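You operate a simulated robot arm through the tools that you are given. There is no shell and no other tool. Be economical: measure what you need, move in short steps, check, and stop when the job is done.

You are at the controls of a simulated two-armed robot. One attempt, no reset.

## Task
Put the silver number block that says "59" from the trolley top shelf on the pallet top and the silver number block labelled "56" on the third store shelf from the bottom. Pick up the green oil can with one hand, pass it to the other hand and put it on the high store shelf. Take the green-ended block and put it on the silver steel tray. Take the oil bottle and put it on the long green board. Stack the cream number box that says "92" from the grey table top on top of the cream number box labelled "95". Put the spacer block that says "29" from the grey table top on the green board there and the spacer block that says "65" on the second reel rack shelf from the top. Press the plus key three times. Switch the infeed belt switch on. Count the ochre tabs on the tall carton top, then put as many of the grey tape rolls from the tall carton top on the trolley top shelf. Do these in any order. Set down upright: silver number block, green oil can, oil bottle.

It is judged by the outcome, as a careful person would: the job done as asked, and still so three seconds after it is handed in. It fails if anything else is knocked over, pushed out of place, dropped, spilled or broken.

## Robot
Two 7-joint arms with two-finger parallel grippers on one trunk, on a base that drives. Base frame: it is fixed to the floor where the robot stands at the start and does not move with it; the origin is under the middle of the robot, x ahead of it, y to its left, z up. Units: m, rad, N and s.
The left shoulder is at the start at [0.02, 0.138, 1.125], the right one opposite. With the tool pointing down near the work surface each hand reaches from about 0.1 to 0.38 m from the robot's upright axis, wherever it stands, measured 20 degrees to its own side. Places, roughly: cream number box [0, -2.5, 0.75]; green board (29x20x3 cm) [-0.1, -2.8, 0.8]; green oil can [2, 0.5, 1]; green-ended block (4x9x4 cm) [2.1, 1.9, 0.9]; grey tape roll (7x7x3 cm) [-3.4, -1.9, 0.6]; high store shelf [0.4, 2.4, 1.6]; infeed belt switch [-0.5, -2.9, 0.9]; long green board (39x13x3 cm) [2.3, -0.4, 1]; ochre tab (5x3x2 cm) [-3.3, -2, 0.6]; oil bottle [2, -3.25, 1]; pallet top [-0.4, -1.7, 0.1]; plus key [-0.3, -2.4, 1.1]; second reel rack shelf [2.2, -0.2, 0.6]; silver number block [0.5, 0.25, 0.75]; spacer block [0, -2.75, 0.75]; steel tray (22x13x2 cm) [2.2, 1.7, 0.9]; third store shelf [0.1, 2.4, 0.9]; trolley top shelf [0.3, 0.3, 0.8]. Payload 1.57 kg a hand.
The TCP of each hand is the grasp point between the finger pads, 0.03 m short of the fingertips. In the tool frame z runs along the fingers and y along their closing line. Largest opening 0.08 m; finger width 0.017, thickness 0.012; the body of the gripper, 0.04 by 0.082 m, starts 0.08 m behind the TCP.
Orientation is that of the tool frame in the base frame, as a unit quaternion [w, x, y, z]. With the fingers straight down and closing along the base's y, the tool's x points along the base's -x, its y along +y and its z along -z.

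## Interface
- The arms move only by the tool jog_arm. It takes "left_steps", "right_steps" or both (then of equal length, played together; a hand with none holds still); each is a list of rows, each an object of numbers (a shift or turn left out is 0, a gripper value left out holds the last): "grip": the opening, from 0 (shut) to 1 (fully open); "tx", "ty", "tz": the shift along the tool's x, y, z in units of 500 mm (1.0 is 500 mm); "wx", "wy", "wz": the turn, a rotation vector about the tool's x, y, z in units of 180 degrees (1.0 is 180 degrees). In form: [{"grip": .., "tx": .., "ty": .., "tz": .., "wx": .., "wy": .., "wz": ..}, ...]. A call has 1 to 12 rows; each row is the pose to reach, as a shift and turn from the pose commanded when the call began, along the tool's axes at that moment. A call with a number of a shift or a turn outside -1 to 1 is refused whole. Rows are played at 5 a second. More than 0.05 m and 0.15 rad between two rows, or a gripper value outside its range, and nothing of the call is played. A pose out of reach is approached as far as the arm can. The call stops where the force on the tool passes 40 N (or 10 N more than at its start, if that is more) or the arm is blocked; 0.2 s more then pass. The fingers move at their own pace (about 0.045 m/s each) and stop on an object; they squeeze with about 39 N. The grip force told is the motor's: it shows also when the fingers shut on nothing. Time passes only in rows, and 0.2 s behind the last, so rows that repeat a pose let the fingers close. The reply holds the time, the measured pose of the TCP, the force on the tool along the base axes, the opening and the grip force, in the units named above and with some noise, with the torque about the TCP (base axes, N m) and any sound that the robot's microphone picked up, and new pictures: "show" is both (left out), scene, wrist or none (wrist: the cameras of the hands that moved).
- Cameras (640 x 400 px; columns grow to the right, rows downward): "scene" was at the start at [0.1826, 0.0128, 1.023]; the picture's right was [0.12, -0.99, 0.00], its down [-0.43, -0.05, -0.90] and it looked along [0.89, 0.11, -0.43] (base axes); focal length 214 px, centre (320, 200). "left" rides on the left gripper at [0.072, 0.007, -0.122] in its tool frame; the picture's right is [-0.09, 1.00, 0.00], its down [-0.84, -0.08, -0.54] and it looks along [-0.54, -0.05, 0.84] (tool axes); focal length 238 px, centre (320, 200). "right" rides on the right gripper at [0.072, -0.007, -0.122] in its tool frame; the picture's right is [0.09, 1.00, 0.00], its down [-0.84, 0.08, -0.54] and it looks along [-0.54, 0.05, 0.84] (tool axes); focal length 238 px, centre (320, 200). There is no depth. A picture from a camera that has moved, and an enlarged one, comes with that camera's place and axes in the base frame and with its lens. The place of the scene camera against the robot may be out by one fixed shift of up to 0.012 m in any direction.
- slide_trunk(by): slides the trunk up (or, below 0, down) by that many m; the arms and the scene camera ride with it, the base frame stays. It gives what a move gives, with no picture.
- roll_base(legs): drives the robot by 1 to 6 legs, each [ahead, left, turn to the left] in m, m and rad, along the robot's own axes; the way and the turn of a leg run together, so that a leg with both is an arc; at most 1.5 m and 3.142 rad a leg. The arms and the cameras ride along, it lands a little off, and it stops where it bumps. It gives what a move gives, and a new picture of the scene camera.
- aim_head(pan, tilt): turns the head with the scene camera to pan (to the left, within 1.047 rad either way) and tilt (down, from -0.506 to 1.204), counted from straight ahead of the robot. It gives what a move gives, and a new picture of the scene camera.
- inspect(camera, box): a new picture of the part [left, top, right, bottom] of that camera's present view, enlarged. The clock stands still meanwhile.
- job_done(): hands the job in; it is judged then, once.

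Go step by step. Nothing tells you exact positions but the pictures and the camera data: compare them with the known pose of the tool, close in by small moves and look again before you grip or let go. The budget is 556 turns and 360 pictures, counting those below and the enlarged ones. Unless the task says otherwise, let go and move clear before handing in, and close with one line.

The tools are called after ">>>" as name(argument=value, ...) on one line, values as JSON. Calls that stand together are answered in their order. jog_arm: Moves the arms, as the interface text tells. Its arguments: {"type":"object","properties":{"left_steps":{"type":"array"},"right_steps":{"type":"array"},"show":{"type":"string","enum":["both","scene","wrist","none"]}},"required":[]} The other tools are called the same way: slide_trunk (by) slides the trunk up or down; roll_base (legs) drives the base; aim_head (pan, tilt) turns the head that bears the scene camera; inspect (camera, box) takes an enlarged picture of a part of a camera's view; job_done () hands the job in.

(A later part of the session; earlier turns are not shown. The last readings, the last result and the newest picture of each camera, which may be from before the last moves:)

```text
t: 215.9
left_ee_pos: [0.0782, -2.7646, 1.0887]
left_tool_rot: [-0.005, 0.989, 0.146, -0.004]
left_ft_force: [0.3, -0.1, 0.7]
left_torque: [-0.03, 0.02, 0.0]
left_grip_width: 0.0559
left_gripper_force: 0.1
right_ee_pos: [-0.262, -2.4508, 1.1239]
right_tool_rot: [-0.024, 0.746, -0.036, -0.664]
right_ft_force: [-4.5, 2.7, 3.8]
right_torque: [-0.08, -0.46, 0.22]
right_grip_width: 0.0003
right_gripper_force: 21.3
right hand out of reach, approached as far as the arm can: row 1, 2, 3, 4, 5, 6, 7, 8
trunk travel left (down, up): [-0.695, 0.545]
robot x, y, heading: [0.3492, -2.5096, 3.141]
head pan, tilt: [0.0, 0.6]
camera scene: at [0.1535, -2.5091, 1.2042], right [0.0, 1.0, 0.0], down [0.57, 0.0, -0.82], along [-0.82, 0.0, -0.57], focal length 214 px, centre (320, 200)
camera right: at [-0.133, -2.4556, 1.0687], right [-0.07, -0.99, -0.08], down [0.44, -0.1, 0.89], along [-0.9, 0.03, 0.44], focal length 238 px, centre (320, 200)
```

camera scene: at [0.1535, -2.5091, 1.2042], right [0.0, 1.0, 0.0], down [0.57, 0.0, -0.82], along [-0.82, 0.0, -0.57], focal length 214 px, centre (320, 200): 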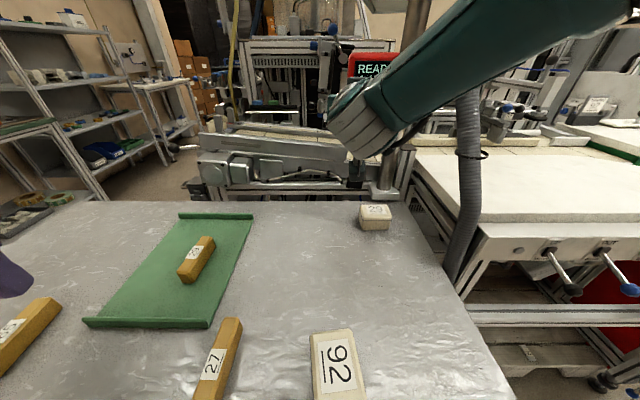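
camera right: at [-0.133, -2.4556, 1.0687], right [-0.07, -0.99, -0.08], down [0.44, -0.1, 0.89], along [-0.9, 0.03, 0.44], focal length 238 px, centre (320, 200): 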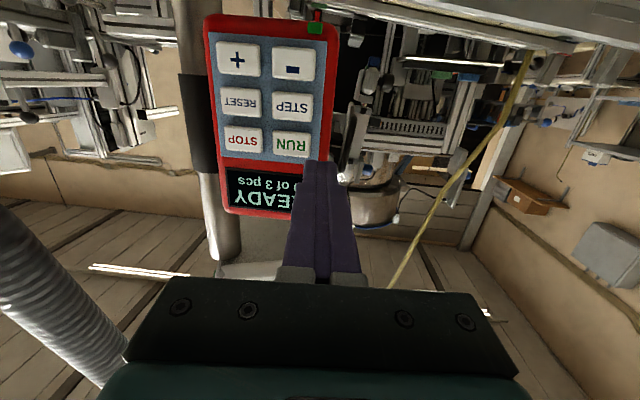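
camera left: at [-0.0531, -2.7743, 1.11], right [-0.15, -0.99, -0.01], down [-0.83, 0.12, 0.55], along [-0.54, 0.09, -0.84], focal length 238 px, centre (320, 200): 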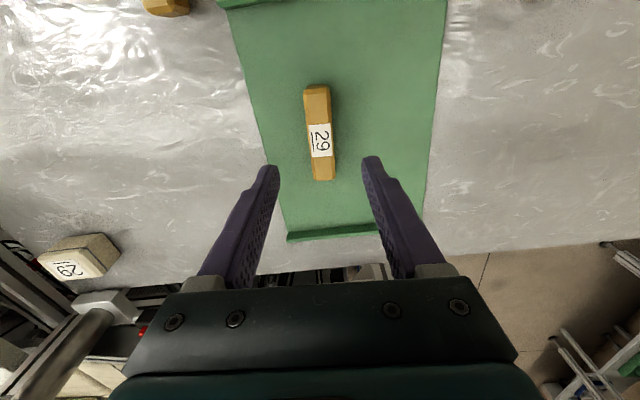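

The arm can't shift sideways in this posture, so I'll retreat 5 cm, then use the base and trunk to line the fingertip up with the key.

>>> jog_arm(right_steps=[{"tz": -0.06}, {"tz": -0.1}], show="none")

>>> roll_base(legs=[[0, -0.075, 0]])

>>> slide_trunk(by=-0.065)

>>> inspect(camera="right", box=[0, 0, 640, 400])

```text
t: 216.5
left_ee_pos: [0.0783, -2.7656, 1.0868]
left_tool_rot: [-0.005, 0.989, 0.146, -0.004]
left_ft_force: [-0.9, -0.1, -0.9]
left_torque: [0.03, 0.01, 0.03]
left_grip_width: 0.0559
left_gripper_force: 0.0
right_ee_pos: [-0.216, -2.4523, 1.1326]
right_tool_rot: [-0.024, 0.742, -0.04, -0.669]
right_ft_force: [0.0, 0.1, -0.5]
right_torque: [0.04, -0.01, 0.03]
right_grip_width: 0.0001
right_gripper_force: 21.1
trunk travel left (down, up): [-0.695, 0.545]
robot x, y, heading: [0.3488, -2.5095, 3.142]
head pan, tilt: [0.0, 0.6]
```

```text
t: 217.5
left_ee_pos: [0.0776, -2.6903, 1.0878]
left_tool_rot: [-0.004, 0.989, 0.146, -0.004]
left_ft_force: [-0.6, 0.4, -0.3]
left_torque: [0.01, 0.01, -0.03]
left_grip_width: 0.0562
left_gripper_force: 0.0
right_ee_pos: [-0.2175, -2.378, 1.1333]
right_tool_rot: [-0.024, 0.742, -0.04, -0.669]
right_ft_force: [0.4, -1.1, 0.1]
right_torque: [0.02, -0.03, 0.02]
right_grip_width: 0.0
right_gripper_force: 21.2
trunk travel left (down, up): [-0.695, 0.545]
robot x, y, heading: [0.3472, -2.435, 3.141]
head pan, tilt: [0.0, 0.6]
camera scene: at [0.1531, -2.4341, 1.2042], right [0.0, 1.0, 0.0], down [0.56, 0.0, -0.83], along [-0.83, 0.0, -0.56], focal length 214 px, centre (320, 200)
```

scene: 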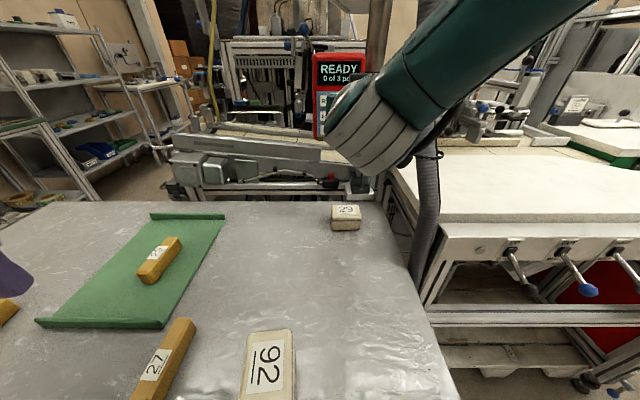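

```text
t: 218.6
left_ee_pos: [0.0784, -2.6907, 1.0231]
left_tool_rot: [-0.004, 0.989, 0.146, -0.005]
left_ft_force: [-0.1, 0.1, 0.5]
left_torque: [0.03, 0.02, 0.01]
left_grip_width: 0.0559
left_gripper_force: 0.1
right_ee_pos: [-0.2158, -2.3773, 1.0677]
right_tool_rot: [-0.025, 0.741, -0.041, -0.669]
right_ft_force: [-0.3, 0.2, 0.5]
right_torque: [0.0, -0.01, 0.0]
right_grip_width: 0.0
right_gripper_force: 21.6
trunk travel left (down, up): [-0.63, 0.61]
robot x, y, heading: [0.347, -2.4369, 3.141]
head pan, tilt: [0.0, 0.6]
```

```text
1.00 times, centred on (320, 200) of right (not enlarged: the box is as wide or as high as the picture)
camera zoom: at [-0.0882, -2.3843, 1.0109], right [-0.08, -0.99, -0.07], down [0.45, -0.1, 0.89], along [-0.89, 0.04, 0.45], focal length 238 px, centre (320, 200)
```

zoom: 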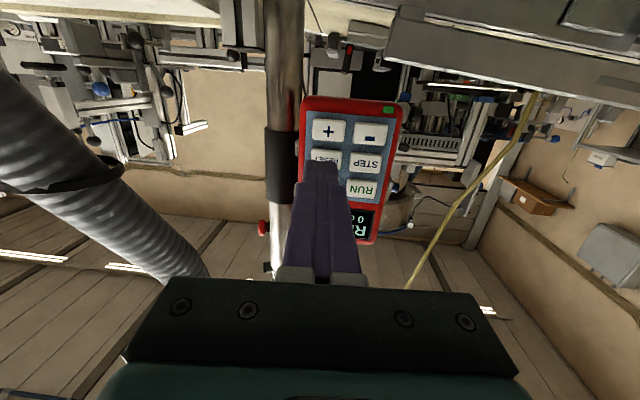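

Key at (-0.343, -2.374, 1.058). Small corrections, then advance to ~1 cm before the key.

>>> jog_arm(right_steps=[{"ty": 0.017, "tx": -0.007, "tz": 0.06}, {"ty": 0.017, "tx": -0.007, "tz": 0.12}, {"ty": 0.017, "tx": -0.007, "tz": 0.17}], show="wrist")

```text
t: 219.4
left_ee_pos: [0.0771, -2.6904, 1.0218]
left_tool_rot: [-0.004, 0.989, 0.146, -0.004]
left_ft_force: [-0.5, 0.3, -0.8]
left_torque: [-0.01, -0.02, 0.03]
left_grip_width: 0.0558
left_gripper_force: 0.1
right_ee_pos: [-0.2822, -2.3749, 1.07]
right_tool_rot: [-0.023, 0.743, -0.04, -0.668]
right_ft_force: [0.0, -0.6, 0.4]
right_torque: [0.04, -0.01, 0.02]
right_grip_width: 0.0
right_gripper_force: 21.2
right hand out of reach, approached as far as the arm can: row 3
trunk travel left (down, up): [-0.63, 0.61]
robot x, y, heading: [0.3488, -2.4334, 3.143]
head pan, tilt: [0.0, 0.6]
camera right: at [-0.1537, -2.3812, 1.0129], right [-0.08, -0.99, -0.07], down [0.44, -0.1, 0.89], along [-0.89, 0.04, 0.45], focal length 238 px, centre (320, 200)
```

right: 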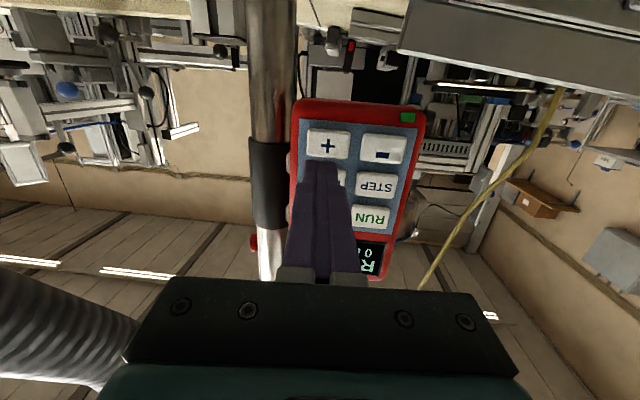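

Reach ends ~3 cm short. I'll retract, turn the robot left 0.45 rad so the right shoulder comes forward, and re-aim.

>>> jog_arm(right_steps=[{"tz": -0.09}, {"tz": -0.18}, {"tz": -0.27}], show="none")

>>> slide_trunk(by=-0.04)

>>> roll_base(legs=[[0, 0, 0.45]])

```text
t: 220.2
left_ee_pos: [0.0775, -2.6901, 1.0228]
left_tool_rot: [-0.003, 0.989, 0.146, -0.004]
left_ft_force: [0.3, 0.7, 0.3]
left_torque: [-0.01, 0.03, 0.0]
left_grip_width: 0.0562
left_gripper_force: 0.0
right_ee_pos: [-0.1416, -2.3868, 1.0751]
right_tool_rot: [-0.027, 0.749, -0.041, -0.661]
right_ft_force: [0.2, 0.3, -0.2]
right_torque: [-0.02, -0.01, -0.03]
right_grip_width: 0.0
right_gripper_force: 21.5
trunk travel left (down, up): [-0.63, 0.61]
robot x, y, heading: [0.3504, -2.4342, 3.143]
head pan, tilt: [0.0, 0.6]
```

```text
t: 221.0
left_ee_pos: [0.0783, -2.6908, 0.9816]
left_tool_rot: [-0.004, 0.989, 0.147, -0.004]
left_ft_force: [0.0, -0.7, -0.7]
left_torque: [0.0, -0.02, 0.0]
left_grip_width: 0.056
left_gripper_force: 0.1
right_ee_pos: [-0.1414, -2.3879, 1.0337]
right_tool_rot: [-0.024, 0.75, -0.039, -0.66]
right_ft_force: [-0.3, -0.1, -0.2]
right_torque: [-0.03, 0.0, -0.03]
right_grip_width: 0.0
right_gripper_force: 21.5
trunk travel left (down, up): [-0.59, 0.65]
robot x, y, heading: [0.3522, -2.4397, 3.145]
head pan, tilt: [0.0, 0.6]
```

```text
t: 222.7
left_ee_pos: [0.2171, -2.7839, 0.9824]
left_tool_rot: [-0.003, 0.931, 0.364, -0.005]
left_ft_force: [-0.4, 0.0, 0.7]
left_torque: [-0.01, -0.04, -0.03]
left_grip_width: 0.0561
left_gripper_force: 0.2
right_ee_pos: [-0.113, -2.6072, 1.0335]
right_tool_rot: [0.123, 0.741, 0.128, -0.648]
right_ft_force: [0.4, 0.3, 0.1]
right_torque: [-0.01, 0.0, -0.01]
right_grip_width: 0.0001
right_gripper_force: 21.2
trunk travel left (down, up): [-0.59, 0.65]
robot x, y, heading: [0.3495, -2.4346, -2.689]
head pan, tilt: [0.0, 0.6]
camera scene: at [0.1719, -2.5161, 1.0992], right [-0.43, 0.9, 0.0], down [0.51, 0.25, -0.83], along [-0.74, -0.36, -0.56], focal length 214 px, centre (320, 200)
```

scene: 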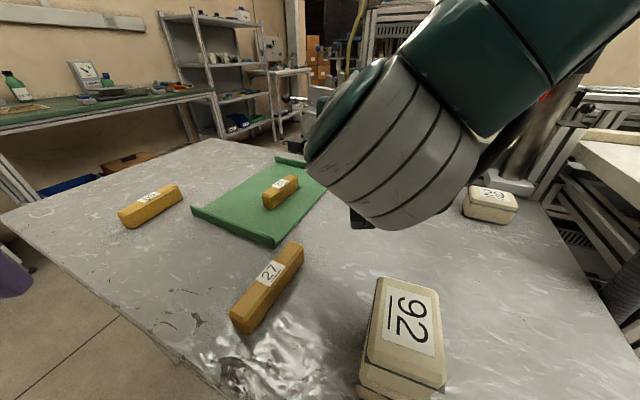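

>>> jog_arm(right_steps=[{"tx": -0.06, "ty": -0.05, "wx": 0.01}, {"tx": -0.07, "ty": -0.14, "tz": 0.005, "wx": 0.025}, {"tx": -0.074, "ty": -0.23, "tz": 0.01, "wx": 0.045, "wy": -0.01}, {"tx": -0.074, "ty": -0.32, "tz": 0.02, "wx": 0.06, "wy": -0.02}, {"tx": -0.074, "ty": -0.41, "tz": 0.03, "wx": 0.07, "wy": -0.03}, {"tx": -0.074, "ty": -0.49, "tz": 0.04, "wx": 0.083, "wy": -0.04}, {"tx": -0.074, "ty": -0.551, "tz": 0.057, "wx": 0.083, "wy": -0.04}], show="wrist")

```text
t: 223.4
left_ee_pos: [0.2162, -2.783, 0.9825]
left_tool_rot: [-0.002, 0.931, 0.364, -0.005]
left_ft_force: [0.3, 0.3, 0.5]
left_torque: [0.01, 0.01, -0.02]
left_grip_width: 0.0562
left_gripper_force: 0.0
right_ee_pos: [-0.1165, -2.5314, 0.9939]
right_tool_rot: [0.077, 0.789, 0.124, -0.597]
right_ft_force: [0.0, 0.3, 0.8]
right_torque: [0.01, -0.01, -0.03]
right_grip_width: 0.0002
right_gripper_force: 21.8
right hand out of reach, approached as far as the arm can: row 3
trunk travel left (down, up): [-0.59, 0.65]
robot x, y, heading: [0.3495, -2.4342, -2.694]
head pan, tilt: [0.0, 0.6]
stopped in row 3 (right hand): the arm was blocked; the commanded pose is now the measured one
camera right: at [0.0123, -2.4845, 0.9601], right [0.31, -0.94, -0.12], down [0.31, -0.02, 0.95], along [-0.9, -0.33, 0.29], focal length 238 px, centre (320, 200)
```

right: 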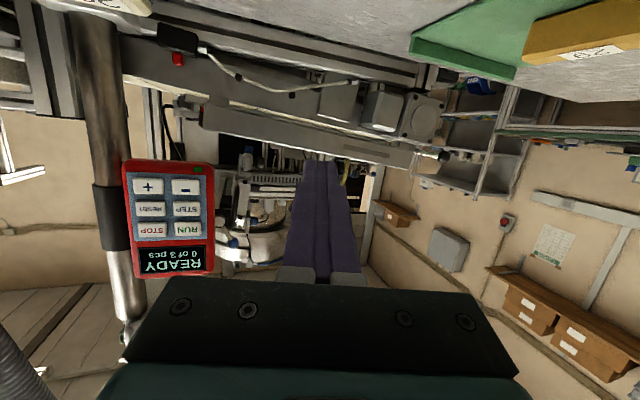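

The right arm is stuck against a joint limit this way. New plan: use the left hand from the table's north-east corner, where the base can stand closer. First fold the right hand back down.

>>> jog_arm(right_steps=[{"tz": -0.08, "tx": -0.05}, {"tz": -0.16, "tx": -0.1}, {"tz": -0.24, "tx": -0.12, "wy": 0.04}, {"tz": -0.32, "tx": -0.12, "wy": 0.08}, {"tz": -0.34, "tx": -0.12, "wy": 0.12}, {"tz": -0.36, "tx": -0.12, "wy": 0.165}, {"tz": -0.38, "tx": -0.12, "wy": 0.21}, {"tz": -0.4, "tx": -0.12, "wy": 0.255}, {"tz": -0.4, "tx": -0.12, "wy": 0.3}, {"tz": -0.4, "tx": -0.12, "wy": 0.345}, {"tz": -0.4, "tx": -0.12, "wy": 0.39}], show="none")

```text
t: 224.0
left_ee_pos: [0.216, -2.7836, 0.9823]
left_tool_rot: [-0.004, 0.932, 0.363, -0.005]
left_ft_force: [-0.3, -0.1, 0.2]
left_torque: [-0.01, 0.01, 0.02]
left_grip_width: 0.0558
left_gripper_force: 0.2
right_ee_pos: [-0.05, -2.4851, 0.9817]
right_tool_rot: [0.018, 0.831, 0.131, -0.54]
right_ft_force: [-0.5, 0.8, 0.0]
right_torque: [-0.03, 0.01, 0.03]
right_grip_width: 0.0002
right_gripper_force: 21.1
trunk travel left (down, up): [-0.59, 0.65]
robot x, y, heading: [0.3463, -2.4348, -2.684]
head pan, tilt: [0.0, 0.6]
stopped in row 3 (right hand): the arm was blocked; the commanded pose is now the measured one
```

>>> jog_arm(right_steps=[{"tx": -0.03}], show="both")

```text
t: 224.4
left_ee_pos: [0.2163, -2.7838, 0.9818]
left_tool_rot: [-0.002, 0.932, 0.363, -0.005]
left_ft_force: [0.6, 0.4, -0.2]
left_torque: [-0.01, 0.01, -0.01]
left_grip_width: 0.056
left_gripper_force: 0.0
right_ee_pos: [-0.0452, -2.4811, 0.9747]
right_tool_rot: [0.007, 0.841, 0.142, -0.521]
right_ft_force: [-0.1, -0.2, -0.6]
right_torque: [0.0, -0.02, -0.01]
right_grip_width: 0.0001
right_gripper_force: 21.6
trunk travel left (down, up): [-0.59, 0.65]
robot x, y, heading: [0.3473, -2.436, -2.691]
head pan, tilt: [0.0, 0.6]
camera scene: at [0.1692, -2.5118, 1.1012], right [-0.38, 0.92, 0.0], down [0.5, 0.21, -0.84], along [-0.77, -0.32, -0.55], focal length 214 px, centre (320, 200)
camera right: at [0.0894, -2.4395, 0.9692], right [0.28, -0.93, -0.22], down [0.14, -0.18, 0.97], along [-0.95, -0.31, 0.08], focal length 238 px, centre (320, 200)
```

scene: 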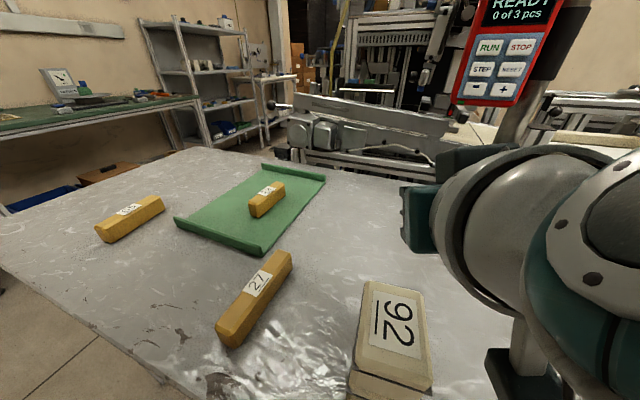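
right: 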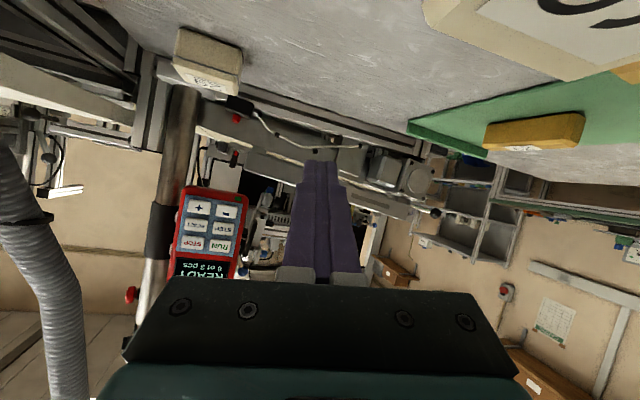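

The right camera is close above the stack; raise the trunk for safety first.

>>> slide_trunk(by=0.2)

>>> roll_base(legs=[[-0.3, 0, 0]])

```text
t: 226.6
left_ee_pos: [0.2169, -2.784, 1.1829]
left_tool_rot: [-0.003, 0.932, 0.362, -0.005]
left_ft_force: [0.7, -0.1, 0.3]
left_torque: [-0.01, 0.0, 0.0]
left_grip_width: 0.0561
left_gripper_force: 0.2
right_ee_pos: [-0.0456, -2.4804, 1.176]
right_tool_rot: [0.008, 0.843, 0.139, -0.52]
right_ft_force: [0.6, 0.3, 0.0]
right_torque: [-0.02, 0.03, -0.01]
right_grip_width: 0.0
right_gripper_force: 21.5
trunk travel left (down, up): [-0.79, 0.45]
robot x, y, heading: [0.3479, -2.4366, -2.69]
head pan, tilt: [0.0, 0.6]
```

```text
t: 228.6
left_ee_pos: [0.4862, -2.6523, 1.1819]
left_tool_rot: [-0.003, 0.932, 0.363, -0.005]
left_ft_force: [0.0, -1.3, 0.2]
left_torque: [0.01, 0.01, 0.03]
left_grip_width: 0.0561
left_gripper_force: 0.0
right_ee_pos: [0.225, -2.3509, 1.174]
right_tool_rot: [0.008, 0.844, 0.137, -0.519]
right_ft_force: [-0.7, -0.2, -0.7]
right_torque: [-0.02, 0.0, 0.03]
right_grip_width: 0.0
right_gripper_force: 21.4
trunk travel left (down, up): [-0.79, 0.45]
robot x, y, heading: [0.6187, -2.3052, -2.692]
head pan, tilt: [0.0, 0.6]
camera scene: at [0.4387, -2.3811, 1.3019], right [-0.38, 0.93, 0.0], down [0.5, 0.2, -0.84], along [-0.78, -0.32, -0.54], focal length 214 px, centre (320, 200)
```

scene: 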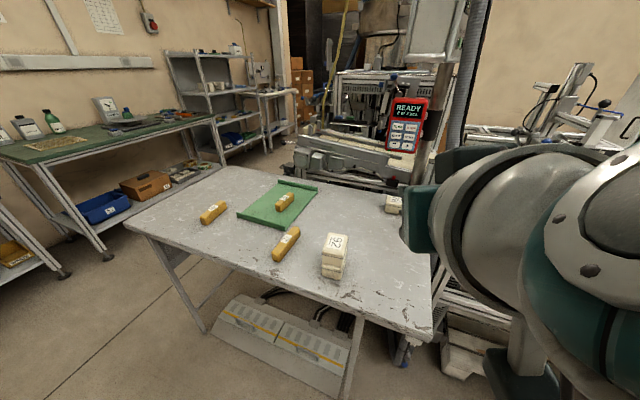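

Now fold the right hand back to vertical in free space.

>>> jog_arm(right_steps=[{"wy": 0.02, "ty": -0.03, "tz": 0.03}, {"wy": 0.06, "ty": -0.06, "tz": 0.06}, {"wy": 0.1, "ty": -0.1, "tz": 0.08}, {"wy": 0.145, "ty": -0.12, "tz": 0.08}, {"wy": 0.19, "ty": -0.14, "tz": 0.08}, {"wy": 0.235, "ty": -0.16, "tz": 0.08}, {"wy": 0.28, "ty": -0.16, "tz": 0.08}, {"wy": 0.32, "ty": -0.16, "tz": 0.08}, {"wy": 0.347, "ty": -0.16, "tz": 0.08}], show="none")

```text
t: 229.4
left_ee_pos: [0.4846, -2.6532, 1.1818]
left_tool_rot: [-0.003, 0.932, 0.363, -0.005]
left_ft_force: [0.5, 0.4, -0.7]
left_torque: [-0.03, -0.02, -0.02]
left_grip_width: 0.0561
left_gripper_force: 0.1
right_ee_pos: [0.2232, -2.2922, 1.103]
right_tool_rot: [-0.038, 0.937, 0.157, -0.309]
right_ft_force: [-0.6, 0.2, -0.1]
right_torque: [0.03, -0.01, -0.04]
right_grip_width: 0.0
right_gripper_force: 21.1
trunk travel left (down, up): [-0.79, 0.45]
robot x, y, heading: [0.62, -2.305, -2.692]
head pan, tilt: [0.0, 0.6]
stopped in row 4 (right hand): the arm was blocked; the commanded pose is now the measured one
```

>>> jog_arm(right_steps=[{"tx": 0.017, "ty": -0.022, "tz": 0.032, "wx": -0.013, "wy": 0.038, "wz": -0.007}, {"tx": 0.034, "ty": -0.044, "tz": 0.064, "wx": -0.027, "wy": 0.076, "wz": -0.014}, {"tx": 0.051, "ty": -0.066, "tz": 0.096, "wx": -0.041, "wy": 0.114, "wz": -0.022}, {"tx": 0.068, "ty": -0.088, "tz": 0.128, "wx": -0.055, "wy": 0.152, "wz": -0.029}, {"tx": 0.085, "ty": -0.109, "tz": 0.16, "wx": -0.0687, "wy": 0.19, "wz": -0.036}], show="none")

```text
t: 230.6
left_ee_pos: [0.4847, -2.654, 1.1829]
left_tool_rot: [-0.003, 0.932, 0.363, -0.006]
left_ft_force: [-0.3, 0.2, 0.1]
left_torque: [0.0, 0.01, 0.03]
left_grip_width: 0.0558
left_gripper_force: 0.1
right_ee_pos: [0.1925, -2.2292, 1.0242]
right_tool_rot: [0.001, 0.975, 0.224, 0.0]
right_ft_force: [0.6, 0.5, -1.0]
right_torque: [-0.04, 0.04, -0.01]
right_grip_width: 0.0
right_gripper_force: 21.1
trunk travel left (down, up): [-0.79, 0.45]
robot x, y, heading: [0.6207, -2.3077, -2.687]
head pan, tilt: [0.0, 0.6]
```

Right hand is neutral again. Square up to heading π, move toward the corner, and set arm heights.

>>> jog_arm(right_steps=[{"tx": 0.08, "tz": -0.03}, {"tx": 0.16, "tz": -0.06}, {"tx": 0.24, "tz": -0.1}], left_steps=[{"tx": -0.05, "wz": 0.03, "grip": 0}, {"tx": -0.1, "wz": 0.06, "grip": 0}, {"tx": -0.15, "wz": 0.095, "grip": 0}], show="none")

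>>> roll_base(legs=[[0, 0, -0.452], [0, -0.18, 0]])

>>> slide_trunk(by=-0.12)

```text
t: 231.4
left_ee_pos: [0.4304, -2.7045, 1.1817]
left_tool_rot: [-0.003, 0.976, 0.219, -0.005]
left_ft_force: [-0.2, -0.6, 0.6]
left_torque: [0.02, 0.03, 0.0]
left_grip_width: 0.0001
left_gripper_force: 7.6
right_ee_pos: [0.3029, -2.1732, 1.0764]
right_tool_rot: [0.0, 0.975, 0.224, 0.0]
right_ft_force: [0.3, 0.3, 0.6]
right_torque: [0.0, -0.01, 0.04]
right_grip_width: 0.0005
right_gripper_force: 21.2
trunk travel left (down, up): [-0.79, 0.45]
robot x, y, heading: [0.6189, -2.3041, -2.698]
head pan, tilt: [0.0, 0.6]
```

```text
t: 234.3
left_ee_pos: [0.2751, -2.4053, 1.183]
left_tool_rot: [-0.003, 1.0, -0.007, -0.006]
left_ft_force: [1.1, -0.4, -1.1]
left_torque: [0.0, 0.0, 0.01]
left_grip_width: 0.0001
left_gripper_force: 21.0
right_ee_pos: [0.3948, -1.872, 1.077]
right_tool_rot: [0.0, 1.0, -0.003, 0.001]
right_ft_force: [0.4, -0.8, -0.6]
right_torque: [0.01, -0.01, -0.01]
right_grip_width: 0.0002
right_gripper_force: 20.8
trunk travel left (down, up): [-0.79, 0.45]
robot x, y, heading: [0.6211, -2.1289, 3.131]
head pan, tilt: [0.0, 0.6]
camera scene: at [0.425, -2.1273, 1.2992], right [0.01, 1.0, 0.0], down [0.56, -0.01, -0.83], along [-0.83, 0.01, -0.56], focal length 214 px, centre (320, 200)
```

scene: 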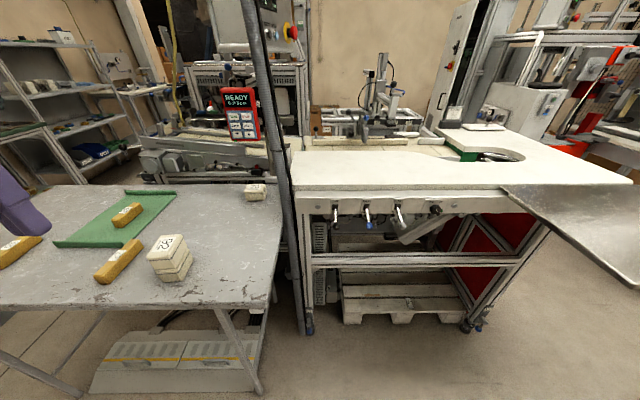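

```text
t: 235.8
left_ee_pos: [0.2759, -2.4055, 1.0632]
left_tool_rot: [-0.004, 1.0, -0.006, -0.006]
left_ft_force: [-0.1, 0.3, 0.5]
left_torque: [-0.02, 0.0, -0.04]
left_grip_width: 0.0
left_gripper_force: 21.0
right_ee_pos: [0.3962, -1.8711, 0.9562]
right_tool_rot: [0.0, 1.0, -0.003, 0.0]
right_ft_force: [0.8, 0.0, 0.0]
right_torque: [-0.02, 0.04, 0.01]
right_grip_width: 0.0002
right_gripper_force: 21.1
trunk travel left (down, up): [-0.67, 0.57]
robot x, y, heading: [0.6211, -2.1334, 3.132]
head pan, tilt: [0.0, 0.6]
```

Now turn the left hand horizontal while extending it forward, in free air.

>>> jog_arm(left_steps=[{"tx": -0.04, "ty": -0.01, "wy": -0.0417}, {"tx": -0.08, "ty": -0.02, "wy": -0.083}, {"tx": -0.12, "ty": -0.03, "wy": -0.125}, {"tx": -0.16, "ty": -0.04, "wy": -0.167}, {"tx": -0.2, "ty": -0.05, "wy": -0.208}, {"tx": -0.24, "ty": -0.06, "wy": -0.25}, {"tx": -0.28, "ty": -0.07, "wy": -0.292}, {"tx": -0.32, "ty": -0.08, "wy": -0.333}, {"tx": -0.36, "ty": -0.09, "wy": -0.375}, {"tx": -0.4, "ty": -0.1, "wy": -0.417}, {"tx": -0.42, "ty": -0.1, "wy": -0.458}, {"tx": -0.44, "ty": -0.1, "wy": -0.5}], show="wrist")

```text
t: 238.4
left_ee_pos: [0.0563, -2.3523, 1.0638]
left_tool_rot: [0.008, -0.704, 0.003, 0.711]
left_ft_force: [0.1, 0.5, -0.1]
left_torque: [-0.01, 0.01, 0.0]
left_grip_width: 0.0001
left_gripper_force: 21.8
right_ee_pos: [0.3951, -1.8716, 0.9571]
right_tool_rot: [0.0, 1.0, -0.004, 0.001]
right_ft_force: [-0.3, -0.4, -0.3]
right_torque: [0.0, 0.04, 0.0]
right_grip_width: 0.0
right_gripper_force: 20.9
trunk travel left (down, up): [-0.67, 0.57]
robot x, y, heading: [0.62, -2.1311, 3.134]
head pan, tilt: [0.0, 0.6]
camera left: at [0.178, -2.3585, 0.9903], right [-0.01, -1.0, 0.09], down [0.55, 0.06, 0.83], along [-0.83, 0.06, 0.55], focal length 238 px, centre (320, 200)
```

left: 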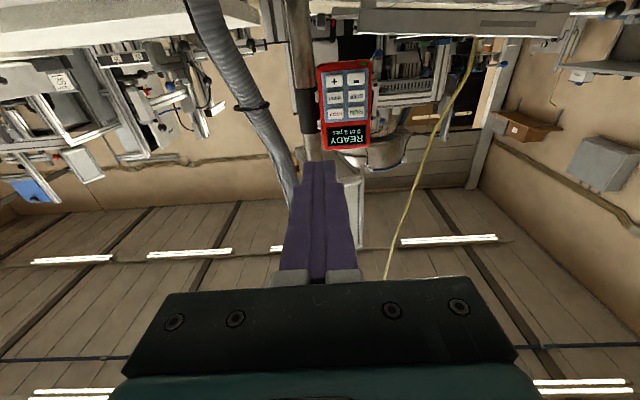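

That posture works. Shift to y≈-2.374 and roll forward.

>>> jog_arm(left_steps=[{"ty": 0.046, "tx": 0.006}, {"ty": 0.046, "tx": 0.006}], show="none")

>>> roll_base(legs=[[0.27, 0, 0.005]])

>>> inspect(camera="left", box=[0, 0, 640, 400])

```text
t: 239.0
left_ee_pos: [0.0556, -2.3764, 1.0618]
left_tool_rot: [0.008, -0.704, 0.004, 0.71]
left_ft_force: [-0.4, -0.6, 0.3]
left_torque: [0.02, 0.02, 0.02]
left_grip_width: 0.0
left_gripper_force: 21.4
right_ee_pos: [0.3948, -1.873, 0.9572]
right_tool_rot: [0.0, 1.0, -0.002, 0.001]
right_ft_force: [-0.6, 0.3, -0.2]
right_torque: [0.04, -0.04, -0.04]
right_grip_width: 0.0001
right_gripper_force: 21.2
trunk travel left (down, up): [-0.67, 0.57]
robot x, y, heading: [0.6237, -2.1268, 3.132]
head pan, tilt: [0.0, 0.6]
```

```text
t: 240.9
left_ee_pos: [-0.2091, -2.3798, 1.0623]
left_tool_rot: [0.005, -0.704, 0.0, 0.71]
left_ft_force: [0.7, 0.3, 1.2]
left_torque: [0.0, -0.03, 0.01]
left_grip_width: 0.0001
left_gripper_force: 21.7
right_ee_pos: [0.1248, -1.8742, 0.9558]
right_tool_rot: [0.0, 1.0, 0.002, 0.002]
right_ft_force: [-0.1, 0.2, -0.7]
right_torque: [0.0, 0.0, 0.0]
right_grip_width: 0.0
right_gripper_force: 21.3
trunk travel left (down, up): [-0.67, 0.57]
robot x, y, heading: [0.3551, -2.1266, 3.136]
head pan, tilt: [0.0, 0.6]
camera scene: at [0.1577, -2.1276, 1.1792], right [0.0, 1.0, 0.0], down [0.56, 0.0, -0.83], along [-0.83, 0.0, -0.56], focal length 214 px, centre (320, 200)
```

scene: 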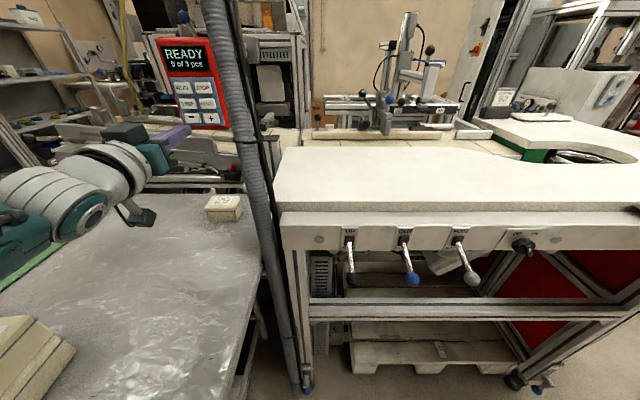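

```text
1.00 times, centred on (320, 200) of left (not enlarged: the box is as wide or as high as the picture)
camera zoom: at [-0.0875, -2.3846, 0.9877], right [0.0, -1.0, 0.09], down [0.55, 0.07, 0.83], along [-0.83, 0.05, 0.55], focal length 238 px, centre (320, 200)
```

zoom: 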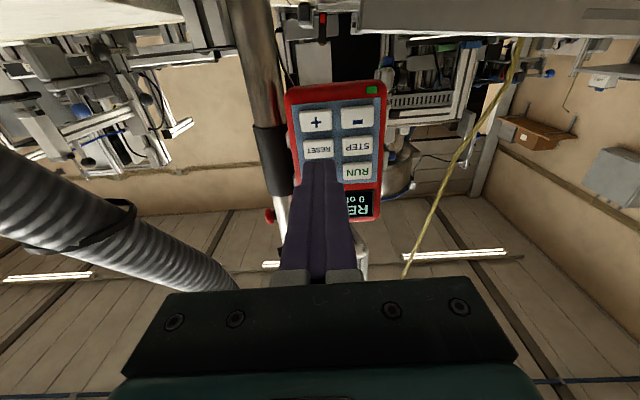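

Key seen at (-0.343,-2.3725,1.0565). Roll 5 cm, correct, and advance to just short of the key.

>>> roll_base(legs=[[0.05, 0, 0]])

>>> jog_arm(left_steps=[{"ty": -0.014, "tx": 0.012, "tz": 0.04}, {"ty": -0.014, "tx": 0.012, "tz": 0.08}], show="wrist")

```text
t: 241.8
left_ee_pos: [-0.2592, -2.3789, 1.0609]
left_tool_rot: [0.004, -0.704, -0.001, 0.71]
left_ft_force: [0.6, 0.5, -0.3]
left_torque: [-0.04, 0.0, 0.04]
left_grip_width: 0.0003
left_gripper_force: 21.5
right_ee_pos: [0.076, -1.8726, 0.9574]
right_tool_rot: [0.001, 1.0, 0.002, 0.001]
right_ft_force: [-0.3, 0.8, -1.1]
right_torque: [0.0, 0.01, 0.01]
right_grip_width: 0.0
right_gripper_force: 21.6
trunk travel left (down, up): [-0.67, 0.57]
robot x, y, heading: [0.3037, -2.1301, 3.145]
head pan, tilt: [0.0, 0.6]
camera scene: at [0.1077, -2.1277, 1.1793], right [0.0, 1.0, 0.0], down [0.56, 0.0, -0.83], along [-0.83, 0.0, -0.56], focal length 214 px, centre (320, 200)
```

scene: 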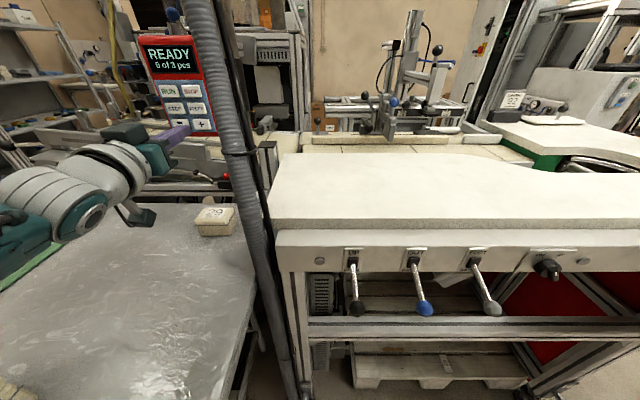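

```text
t: 242.4
left_ee_pos: [-0.2997, -2.3726, 1.0569]
left_tool_rot: [0.004, -0.704, -0.001, 0.71]
left_ft_force: [0.7, 0.5, -0.1]
left_torque: [-0.05, 0.0, -0.02]
left_grip_width: 0.0
left_gripper_force: 21.3
right_ee_pos: [0.0746, -1.8724, 0.9579]
right_tool_rot: [0.0, 1.0, 0.002, 0.001]
right_ft_force: [0.1, -1.1, 0.5]
right_torque: [-0.01, 0.01, 0.02]
right_grip_width: 0.0
right_gripper_force: 21.0
trunk travel left (down, up): [-0.67, 0.57]
robot x, y, heading: [0.301, -2.129, 3.142]
head pan, tilt: [0.0, 0.6]
camera left: at [-0.1776, -2.3781, 0.9823], right [0.0, -1.0, 0.09], down [0.55, 0.07, 0.83], along [-0.83, 0.05, 0.55], focal length 238 px, centre (320, 200)
```

left: 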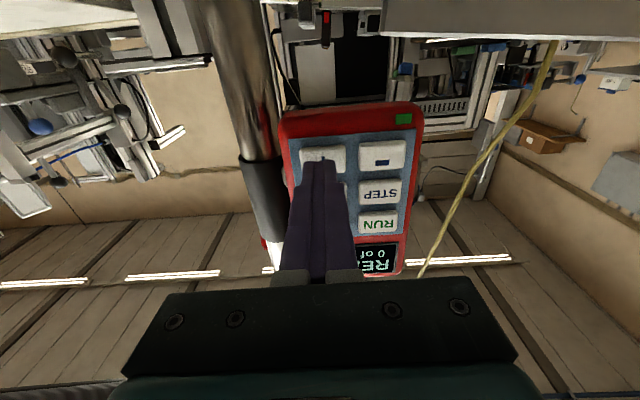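

The fingertip is on the plus key's axis. Press gently in small steps and back off, checking the display.

>>> jog_arm(left_steps=[{"tz": 0.012}, {"tz": 0.018}, {"tz": 0.024}, {"tz": 0.03}, {"tz": 0.034}, {"tz": 0.0}], show="scene")

```text
t: 243.8
left_ee_pos: [-0.2994, -2.3734, 1.0558]
left_tool_rot: [0.004, -0.703, -0.001, 0.711]
left_ft_force: [-0.7, 0.0, 0.2]
left_torque: [0.0, -0.01, 0.0]
left_grip_width: 0.0
left_gripper_force: 20.9
right_ee_pos: [0.0755, -1.8724, 0.9572]
right_tool_rot: [0.001, 1.0, 0.002, 0.001]
right_ft_force: [0.2, -0.3, -0.1]
right_torque: [0.01, 0.01, 0.01]
right_grip_width: 0.0
right_gripper_force: 20.9
trunk travel left (down, up): [-0.67, 0.57]
robot x, y, heading: [0.3048, -2.1289, 3.142]
head pan, tilt: [0.0, 0.6]
heard: click
camera scene: at [0.1078, -2.1277, 1.1792], right [0.0, 1.0, 0.0], down [0.57, 0.0, -0.82], along [-0.82, 0.0, -0.57], focal length 214 px, centre (320, 200)
```

scene: 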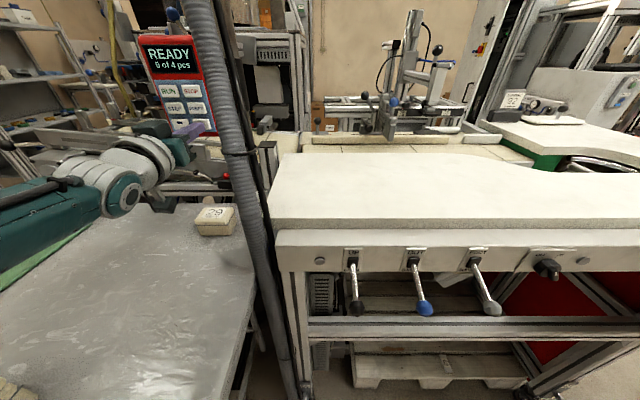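

One click: display now "0 of 4 pcs". Press a second time.

>>> jog_arm(left_steps=[{"tz": 0.012}, {"tz": 0.018}, {"tz": 0.024}, {"tz": 0.03}, {"tz": 0.034}, {"tz": 0.0}], show="none")

>>> jog_arm(left_steps=[{"tz": 0.012}, {"tz": 0.018}, {"tz": 0.024}, {"tz": 0.03}, {"tz": 0.034}, {"tz": 0.0}], show="none")

>>> inspect(camera="scene", box=[130, 20, 230, 140])

```text
t: 245.2
left_ee_pos: [-0.2984, -2.373, 1.0555]
left_tool_rot: [0.005, -0.704, -0.001, 0.71]
left_ft_force: [-0.1, 0.4, 0.1]
left_torque: [0.0, 0.0, 0.02]
left_grip_width: 0.0
left_gripper_force: 21.1
right_ee_pos: [0.075, -1.8748, 0.9562]
right_tool_rot: [0.0, 1.0, 0.002, 0.001]
right_ft_force: [0.0, -0.2, -0.2]
right_torque: [-0.04, -0.01, 0.0]
right_grip_width: 0.0001
right_gripper_force: 21.1
trunk travel left (down, up): [-0.67, 0.57]
robot x, y, heading: [0.3067, -2.1319, 3.139]
head pan, tilt: [0.0, 0.6]
heard: click
```

```text
t: 246.6
left_ee_pos: [-0.2982, -2.3722, 1.0561]
left_tool_rot: [0.004, -0.703, -0.002, 0.711]
left_ft_force: [-0.4, -0.2, 1.2]
left_torque: [0.01, 0.01, -0.02]
left_grip_width: 0.0
left_gripper_force: 21.7
right_ee_pos: [0.0753, -1.8734, 0.9557]
right_tool_rot: [-0.001, 1.0, 0.002, 0.001]
right_ft_force: [-0.5, 0.2, 0.1]
right_torque: [-0.02, 0.0, -0.01]
right_grip_width: 0.0
right_gripper_force: 21.5
trunk travel left (down, up): [-0.67, 0.57]
robot x, y, heading: [0.3054, -2.1251, 3.141]
head pan, tilt: [0.0, 0.6]
heard: click
```

```text
3.33 times, centred on (180, 80) of scene
camera zoom: at [0.1078, -2.1277, 1.1792], right [0.0, 1.0, 0.0], down [0.57, 0.0, -0.82], along [-0.82, 0.0, -0.57], focal length 715 px, centre (787, 600)
```

zoom: 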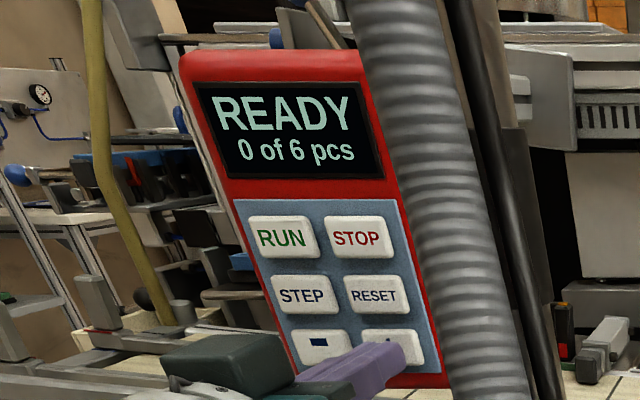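

Three clicks, display reads 6 — plus key done. Back out and go look for the infeed belt switch near (-0.5, -2.9, 0.9).

>>> roll_base(legs=[[-0.35, 0, 0], [0, 0.75, 0]])

>>> aim_head(pan=0.0, tilt=0.45)

>>> inspect(camera="scene", box=[200, 80, 440, 230])

```text
t: 252.5
left_ee_pos: [0.0445, -3.1086, 1.0539]
left_tool_rot: [0.008, -0.704, 0.002, 0.711]
left_ft_force: [0.2, 0.0, 0.2]
left_torque: [0.02, 0.01, 0.01]
left_grip_width: 0.0002
left_gripper_force: 21.0
right_ee_pos: [0.4224, -2.6129, 0.9565]
right_tool_rot: [0.0, 1.0, -0.003, 0.001]
right_ft_force: [1.0, 0.0, -0.2]
right_torque: [-0.01, -0.02, 0.0]
right_grip_width: 0.0
right_gripper_force: 21.4
trunk travel left (down, up): [-0.67, 0.57]
robot x, y, heading: [0.6496, -2.8731, 3.128]
head pan, tilt: [0.0, 0.6]
camera scene: at [0.4531, -2.8682, 1.1792], right [0.01, 1.0, 0.0], down [0.56, -0.01, -0.83], along [-0.83, 0.01, -0.56], focal length 214 px, centre (320, 200)
```

scene: 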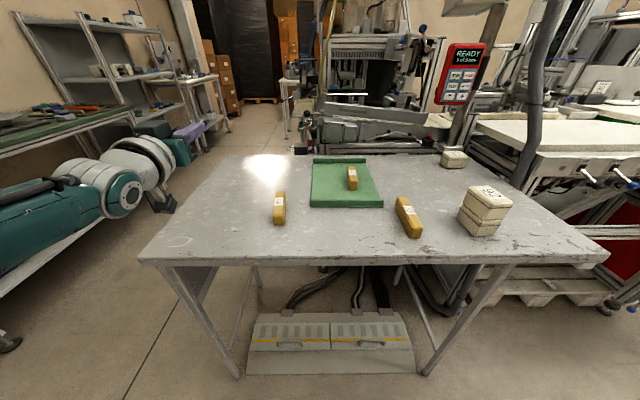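

```text
t: 253.2
left_ee_pos: [0.0436, -3.1077, 1.055]
left_tool_rot: [0.008, -0.704, 0.002, 0.711]
left_ft_force: [0.2, 0.0, 0.0]
left_torque: [-0.01, 0.02, 0.01]
left_grip_width: 0.0001
left_gripper_force: 21.7
right_ee_pos: [0.4228, -2.6128, 0.9571]
right_tool_rot: [0.0, 1.0, -0.004, 0.002]
right_ft_force: [0.3, -0.1, -0.2]
right_torque: [0.02, -0.02, -0.01]
right_grip_width: 0.0
right_gripper_force: 21.5
trunk travel left (down, up): [-0.67, 0.57]
robot x, y, heading: [0.6482, -2.8713, 3.132]
head pan, tilt: [0.0, 0.45]
camera scene: at [0.4496, -2.8682, 1.1927], right [0.01, 1.0, 0.0], down [0.44, 0.0, -0.9], along [-0.9, 0.01, -0.44], focal length 214 px, centre (320, 200)
```

scene: 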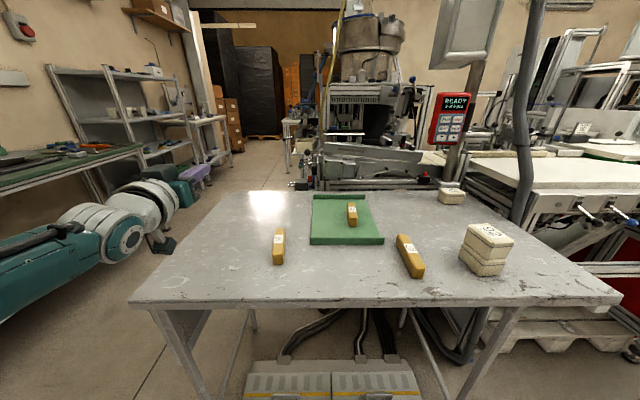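

```text
2.67 times, centred on (320, 155) of scene
camera zoom: at [0.4496, -2.8682, 1.1927], right [0.01, 1.0, 0.0], down [0.44, 0.0, -0.9], along [-0.9, 0.01, -0.44], focal length 572 px, centre (320, 320)
```

zoom: 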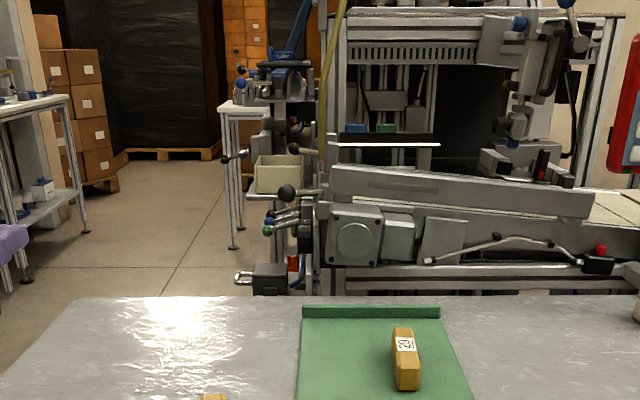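

The levers at the machine's left end look like the switch area. I'll fold the left hand, then drive round the table's south side to look at that end.

>>> jog_arm(left_steps=[{"tz": -0.05, "wy": 0.042}, {"tz": -0.09, "wy": 0.083}, {"tz": -0.13, "wy": 0.125}, {"tz": -0.17, "wy": 0.167}, {"tz": -0.21, "wy": 0.208}, {"tz": -0.25, "wy": 0.25}, {"tz": -0.29, "wy": 0.292}, {"tz": -0.33, "wy": 0.333}, {"tz": -0.37, "wy": 0.375}, {"tz": -0.41, "wy": 0.417}, {"tz": -0.45, "wy": 0.458}, {"tz": -0.5, "wy": 0.5}], show="none")

>>> roll_base(legs=[[0, 0.72, 0], [1.1, 0, 0], [0, 0, -1.5708]])

```text
t: 255.8
left_ee_pos: [0.2956, -3.1113, 1.0526]
left_tool_rot: [-0.003, 1.0, -0.007, -0.004]
left_ft_force: [-0.5, -0.2, 0.1]
left_torque: [0.0, -0.03, -0.01]
left_grip_width: 0.0
left_gripper_force: 21.2
right_ee_pos: [0.4231, -2.6135, 0.9565]
right_tool_rot: [0.0, 1.0, -0.004, 0.001]
right_ft_force: [0.0, -0.4, 0.1]
right_torque: [-0.01, -0.01, 0.01]
right_grip_width: 0.0
right_gripper_force: 21.2
trunk travel left (down, up): [-0.67, 0.57]
robot x, y, heading: [0.6515, -2.873, 3.134]
head pan, tilt: [0.0, 0.45]
```

```text
t: 268.7
left_ee_pos: [-0.7117, -3.2127, 1.0523]
left_tool_rot: [0.005, -0.706, 0.708, 0.0]
left_ft_force: [-0.8, -0.1, 0.9]
left_torque: [-0.01, -0.02, 0.02]
left_grip_width: 0.0
left_gripper_force: 21.2
right_ee_pos: [-0.2129, -3.3343, 0.9566]
right_tool_rot: [0.001, 0.71, -0.704, 0.001]
right_ft_force: [0.5, 0.1, 0.3]
right_torque: [-0.01, -0.02, 0.01]
right_grip_width: 0.0002
right_gripper_force: 21.5
trunk travel left (down, up): [-0.67, 0.57]
robot x, y, heading: [-0.4674, -3.5636, 1.575]
head pan, tilt: [0.0, 0.45]
camera scene: at [-0.4768, -3.371, 1.1928], right [1.0, 0.0, 0.0], down [0.0, -0.44, -0.9], along [0.0, 0.9, -0.44], focal length 214 px, centre (320, 200)
```

scene: 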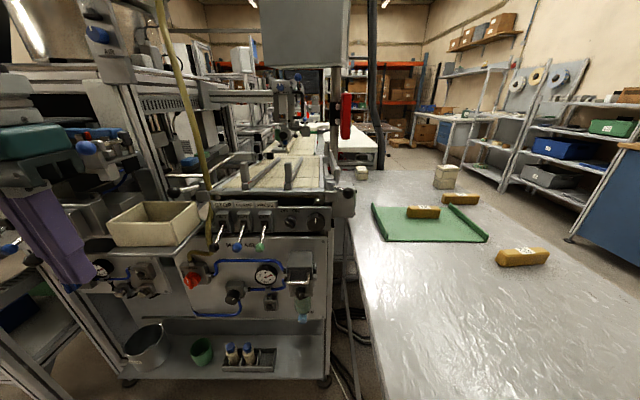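

>>> inspect(camera="scene", box=[180, 180, 350, 300])

```text
3.33 times, centred on (265, 240) of scene
camera zoom: at [-0.4768, -3.371, 1.1928], right [1.0, 0.0, 0.0], down [0.0, -0.44, -0.9], along [0.0, 0.9, -0.44], focal length 715 px, centre (503, 67)
```

zoom: 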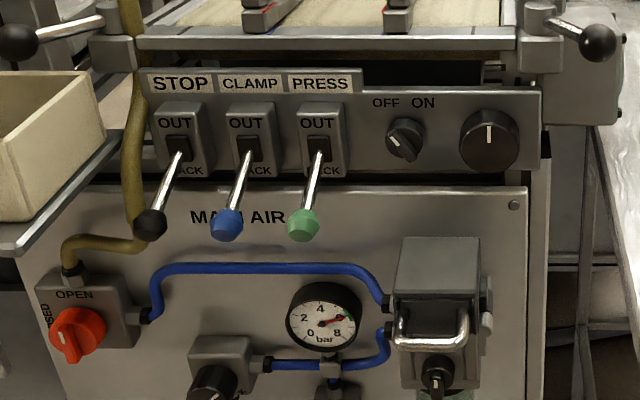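

That is the OFF/ON rotary knob at about (-0.55, -2.92, 0.905), now at OFF. I'll turn the left hand horizontal toward it and view it closely.

>>> jog_arm(left_steps=[{"tx": -0.0, "ty": -0.06, "wy": -0.0417}, {"tx": -0.02, "ty": -0.12, "wy": -0.083}, {"tx": -0.04, "ty": -0.18, "wy": -0.125}, {"tx": -0.07, "ty": -0.22, "wy": -0.167}, {"tx": -0.1, "ty": -0.26, "wy": -0.208}, {"tx": -0.13, "ty": -0.28, "wy": -0.25}, {"tx": -0.16, "ty": -0.3, "wy": -0.292}, {"tx": -0.18, "ty": -0.3, "wy": -0.333}, {"tx": -0.2, "ty": -0.3, "wy": -0.375}, {"tx": -0.22, "ty": -0.3, "wy": -0.417}, {"tx": -0.24, "ty": -0.3, "wy": -0.458}, {"tx": -0.26, "ty": -0.3, "wy": -0.5}], show="both")

```text
t: 271.3
left_ee_pos: [-0.5618, -3.0839, 1.0554]
left_tool_rot: [0.505, -0.499, 0.496, 0.499]
left_ft_force: [0.0, 0.5, 0.4]
left_torque: [-0.02, -0.01, 0.02]
left_grip_width: 0.0001
left_gripper_force: 21.4
right_ee_pos: [-0.2122, -3.3341, 0.957]
right_tool_rot: [0.0, 0.71, -0.704, 0.002]
right_ft_force: [0.2, -0.1, -0.4]
right_torque: [0.0, -0.01, 0.0]
right_grip_width: 0.0
right_gripper_force: 21.1
trunk travel left (down, up): [-0.67, 0.57]
robot x, y, heading: [-0.4686, -3.5649, 1.575]
head pan, tilt: [0.0, 0.45]
camera scene: at [-0.4768, -3.371, 1.1928], right [1.0, 0.0, 0.0], down [0.0, -0.44, -0.9], along [0.0, 0.9, -0.44], focal length 214 px, centre (320, 200)
camera left: at [-0.5677, -3.2034, 0.9815], right [-1.0, 0.0, 0.08], down [0.07, -0.55, 0.83], along [0.05, 0.84, 0.55], focal length 238 px, centre (320, 200)
```

scene: 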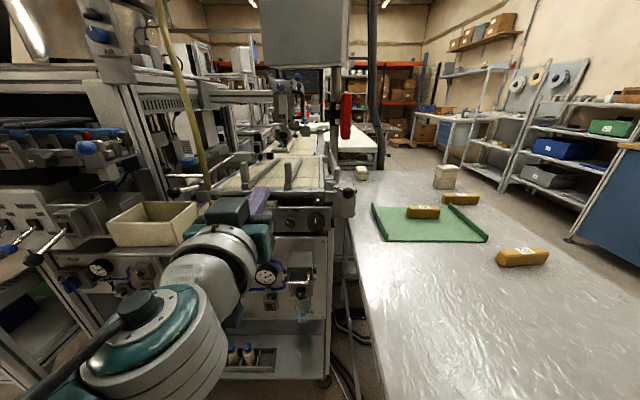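
left: 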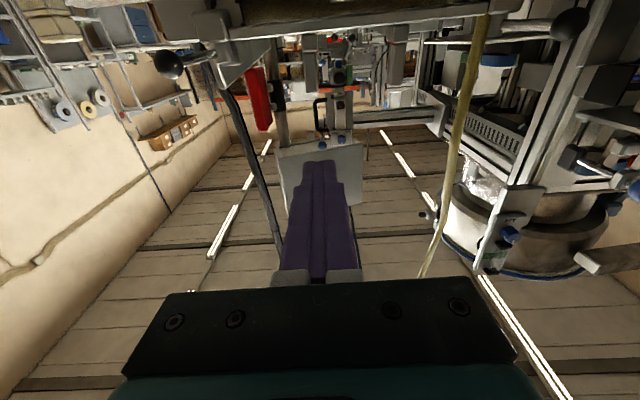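

I'll lower the trunk to bring the hand level with the knob and view it.

>>> slide_trunk(by=-0.14)

>>> inspect(camera="left", box=[0, 0, 640, 400])

>>> inspect(camera="scene", box=[200, 130, 360, 250])

```text
t: 273.0
left_ee_pos: [-0.5613, -3.0829, 0.9161]
left_tool_rot: [0.505, -0.499, 0.496, 0.5]
left_ft_force: [-0.2, 0.9, 0.8]
left_torque: [0.0, -0.04, 0.03]
left_grip_width: 0.0
left_gripper_force: 21.3
right_ee_pos: [-0.2129, -3.3348, 0.8177]
right_tool_rot: [0.001, 0.709, -0.705, 0.0]
right_ft_force: [-0.2, -0.3, 0.1]
right_torque: [0.03, 0.02, 0.02]
right_grip_width: 0.0
right_gripper_force: 20.7
trunk travel left (down, up): [-0.53, 0.71]
robot x, y, heading: [-0.4692, -3.5647, 1.573]
head pan, tilt: [0.0, 0.45]
```

```text
1.00 times, centred on (320, 200) of left (not enlarged: the box is as wide or as high as the picture)
camera zoom: at [-0.5681, -3.2032, 0.842], right [-1.0, 0.0, 0.09], down [0.07, -0.55, 0.83], along [0.05, 0.84, 0.55], focal length 238 px, centre (320, 200)
```

zoom: 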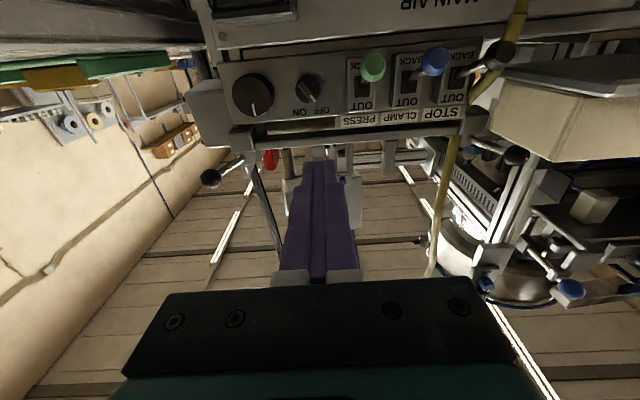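

```text
3.33 times, centred on (280, 190) of scene
camera zoom: at [-0.4768, -3.371, 1.0528], right [1.0, 0.0, 0.0], down [0.0, -0.44, -0.9], along [0.0, 0.9, -0.44], focal length 715 px, centre (453, 233)
```

zoom: 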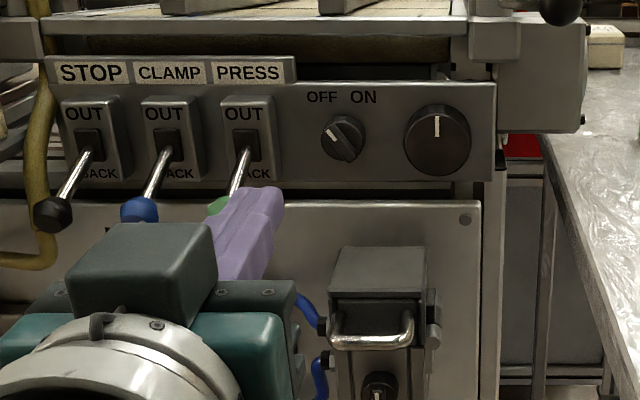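

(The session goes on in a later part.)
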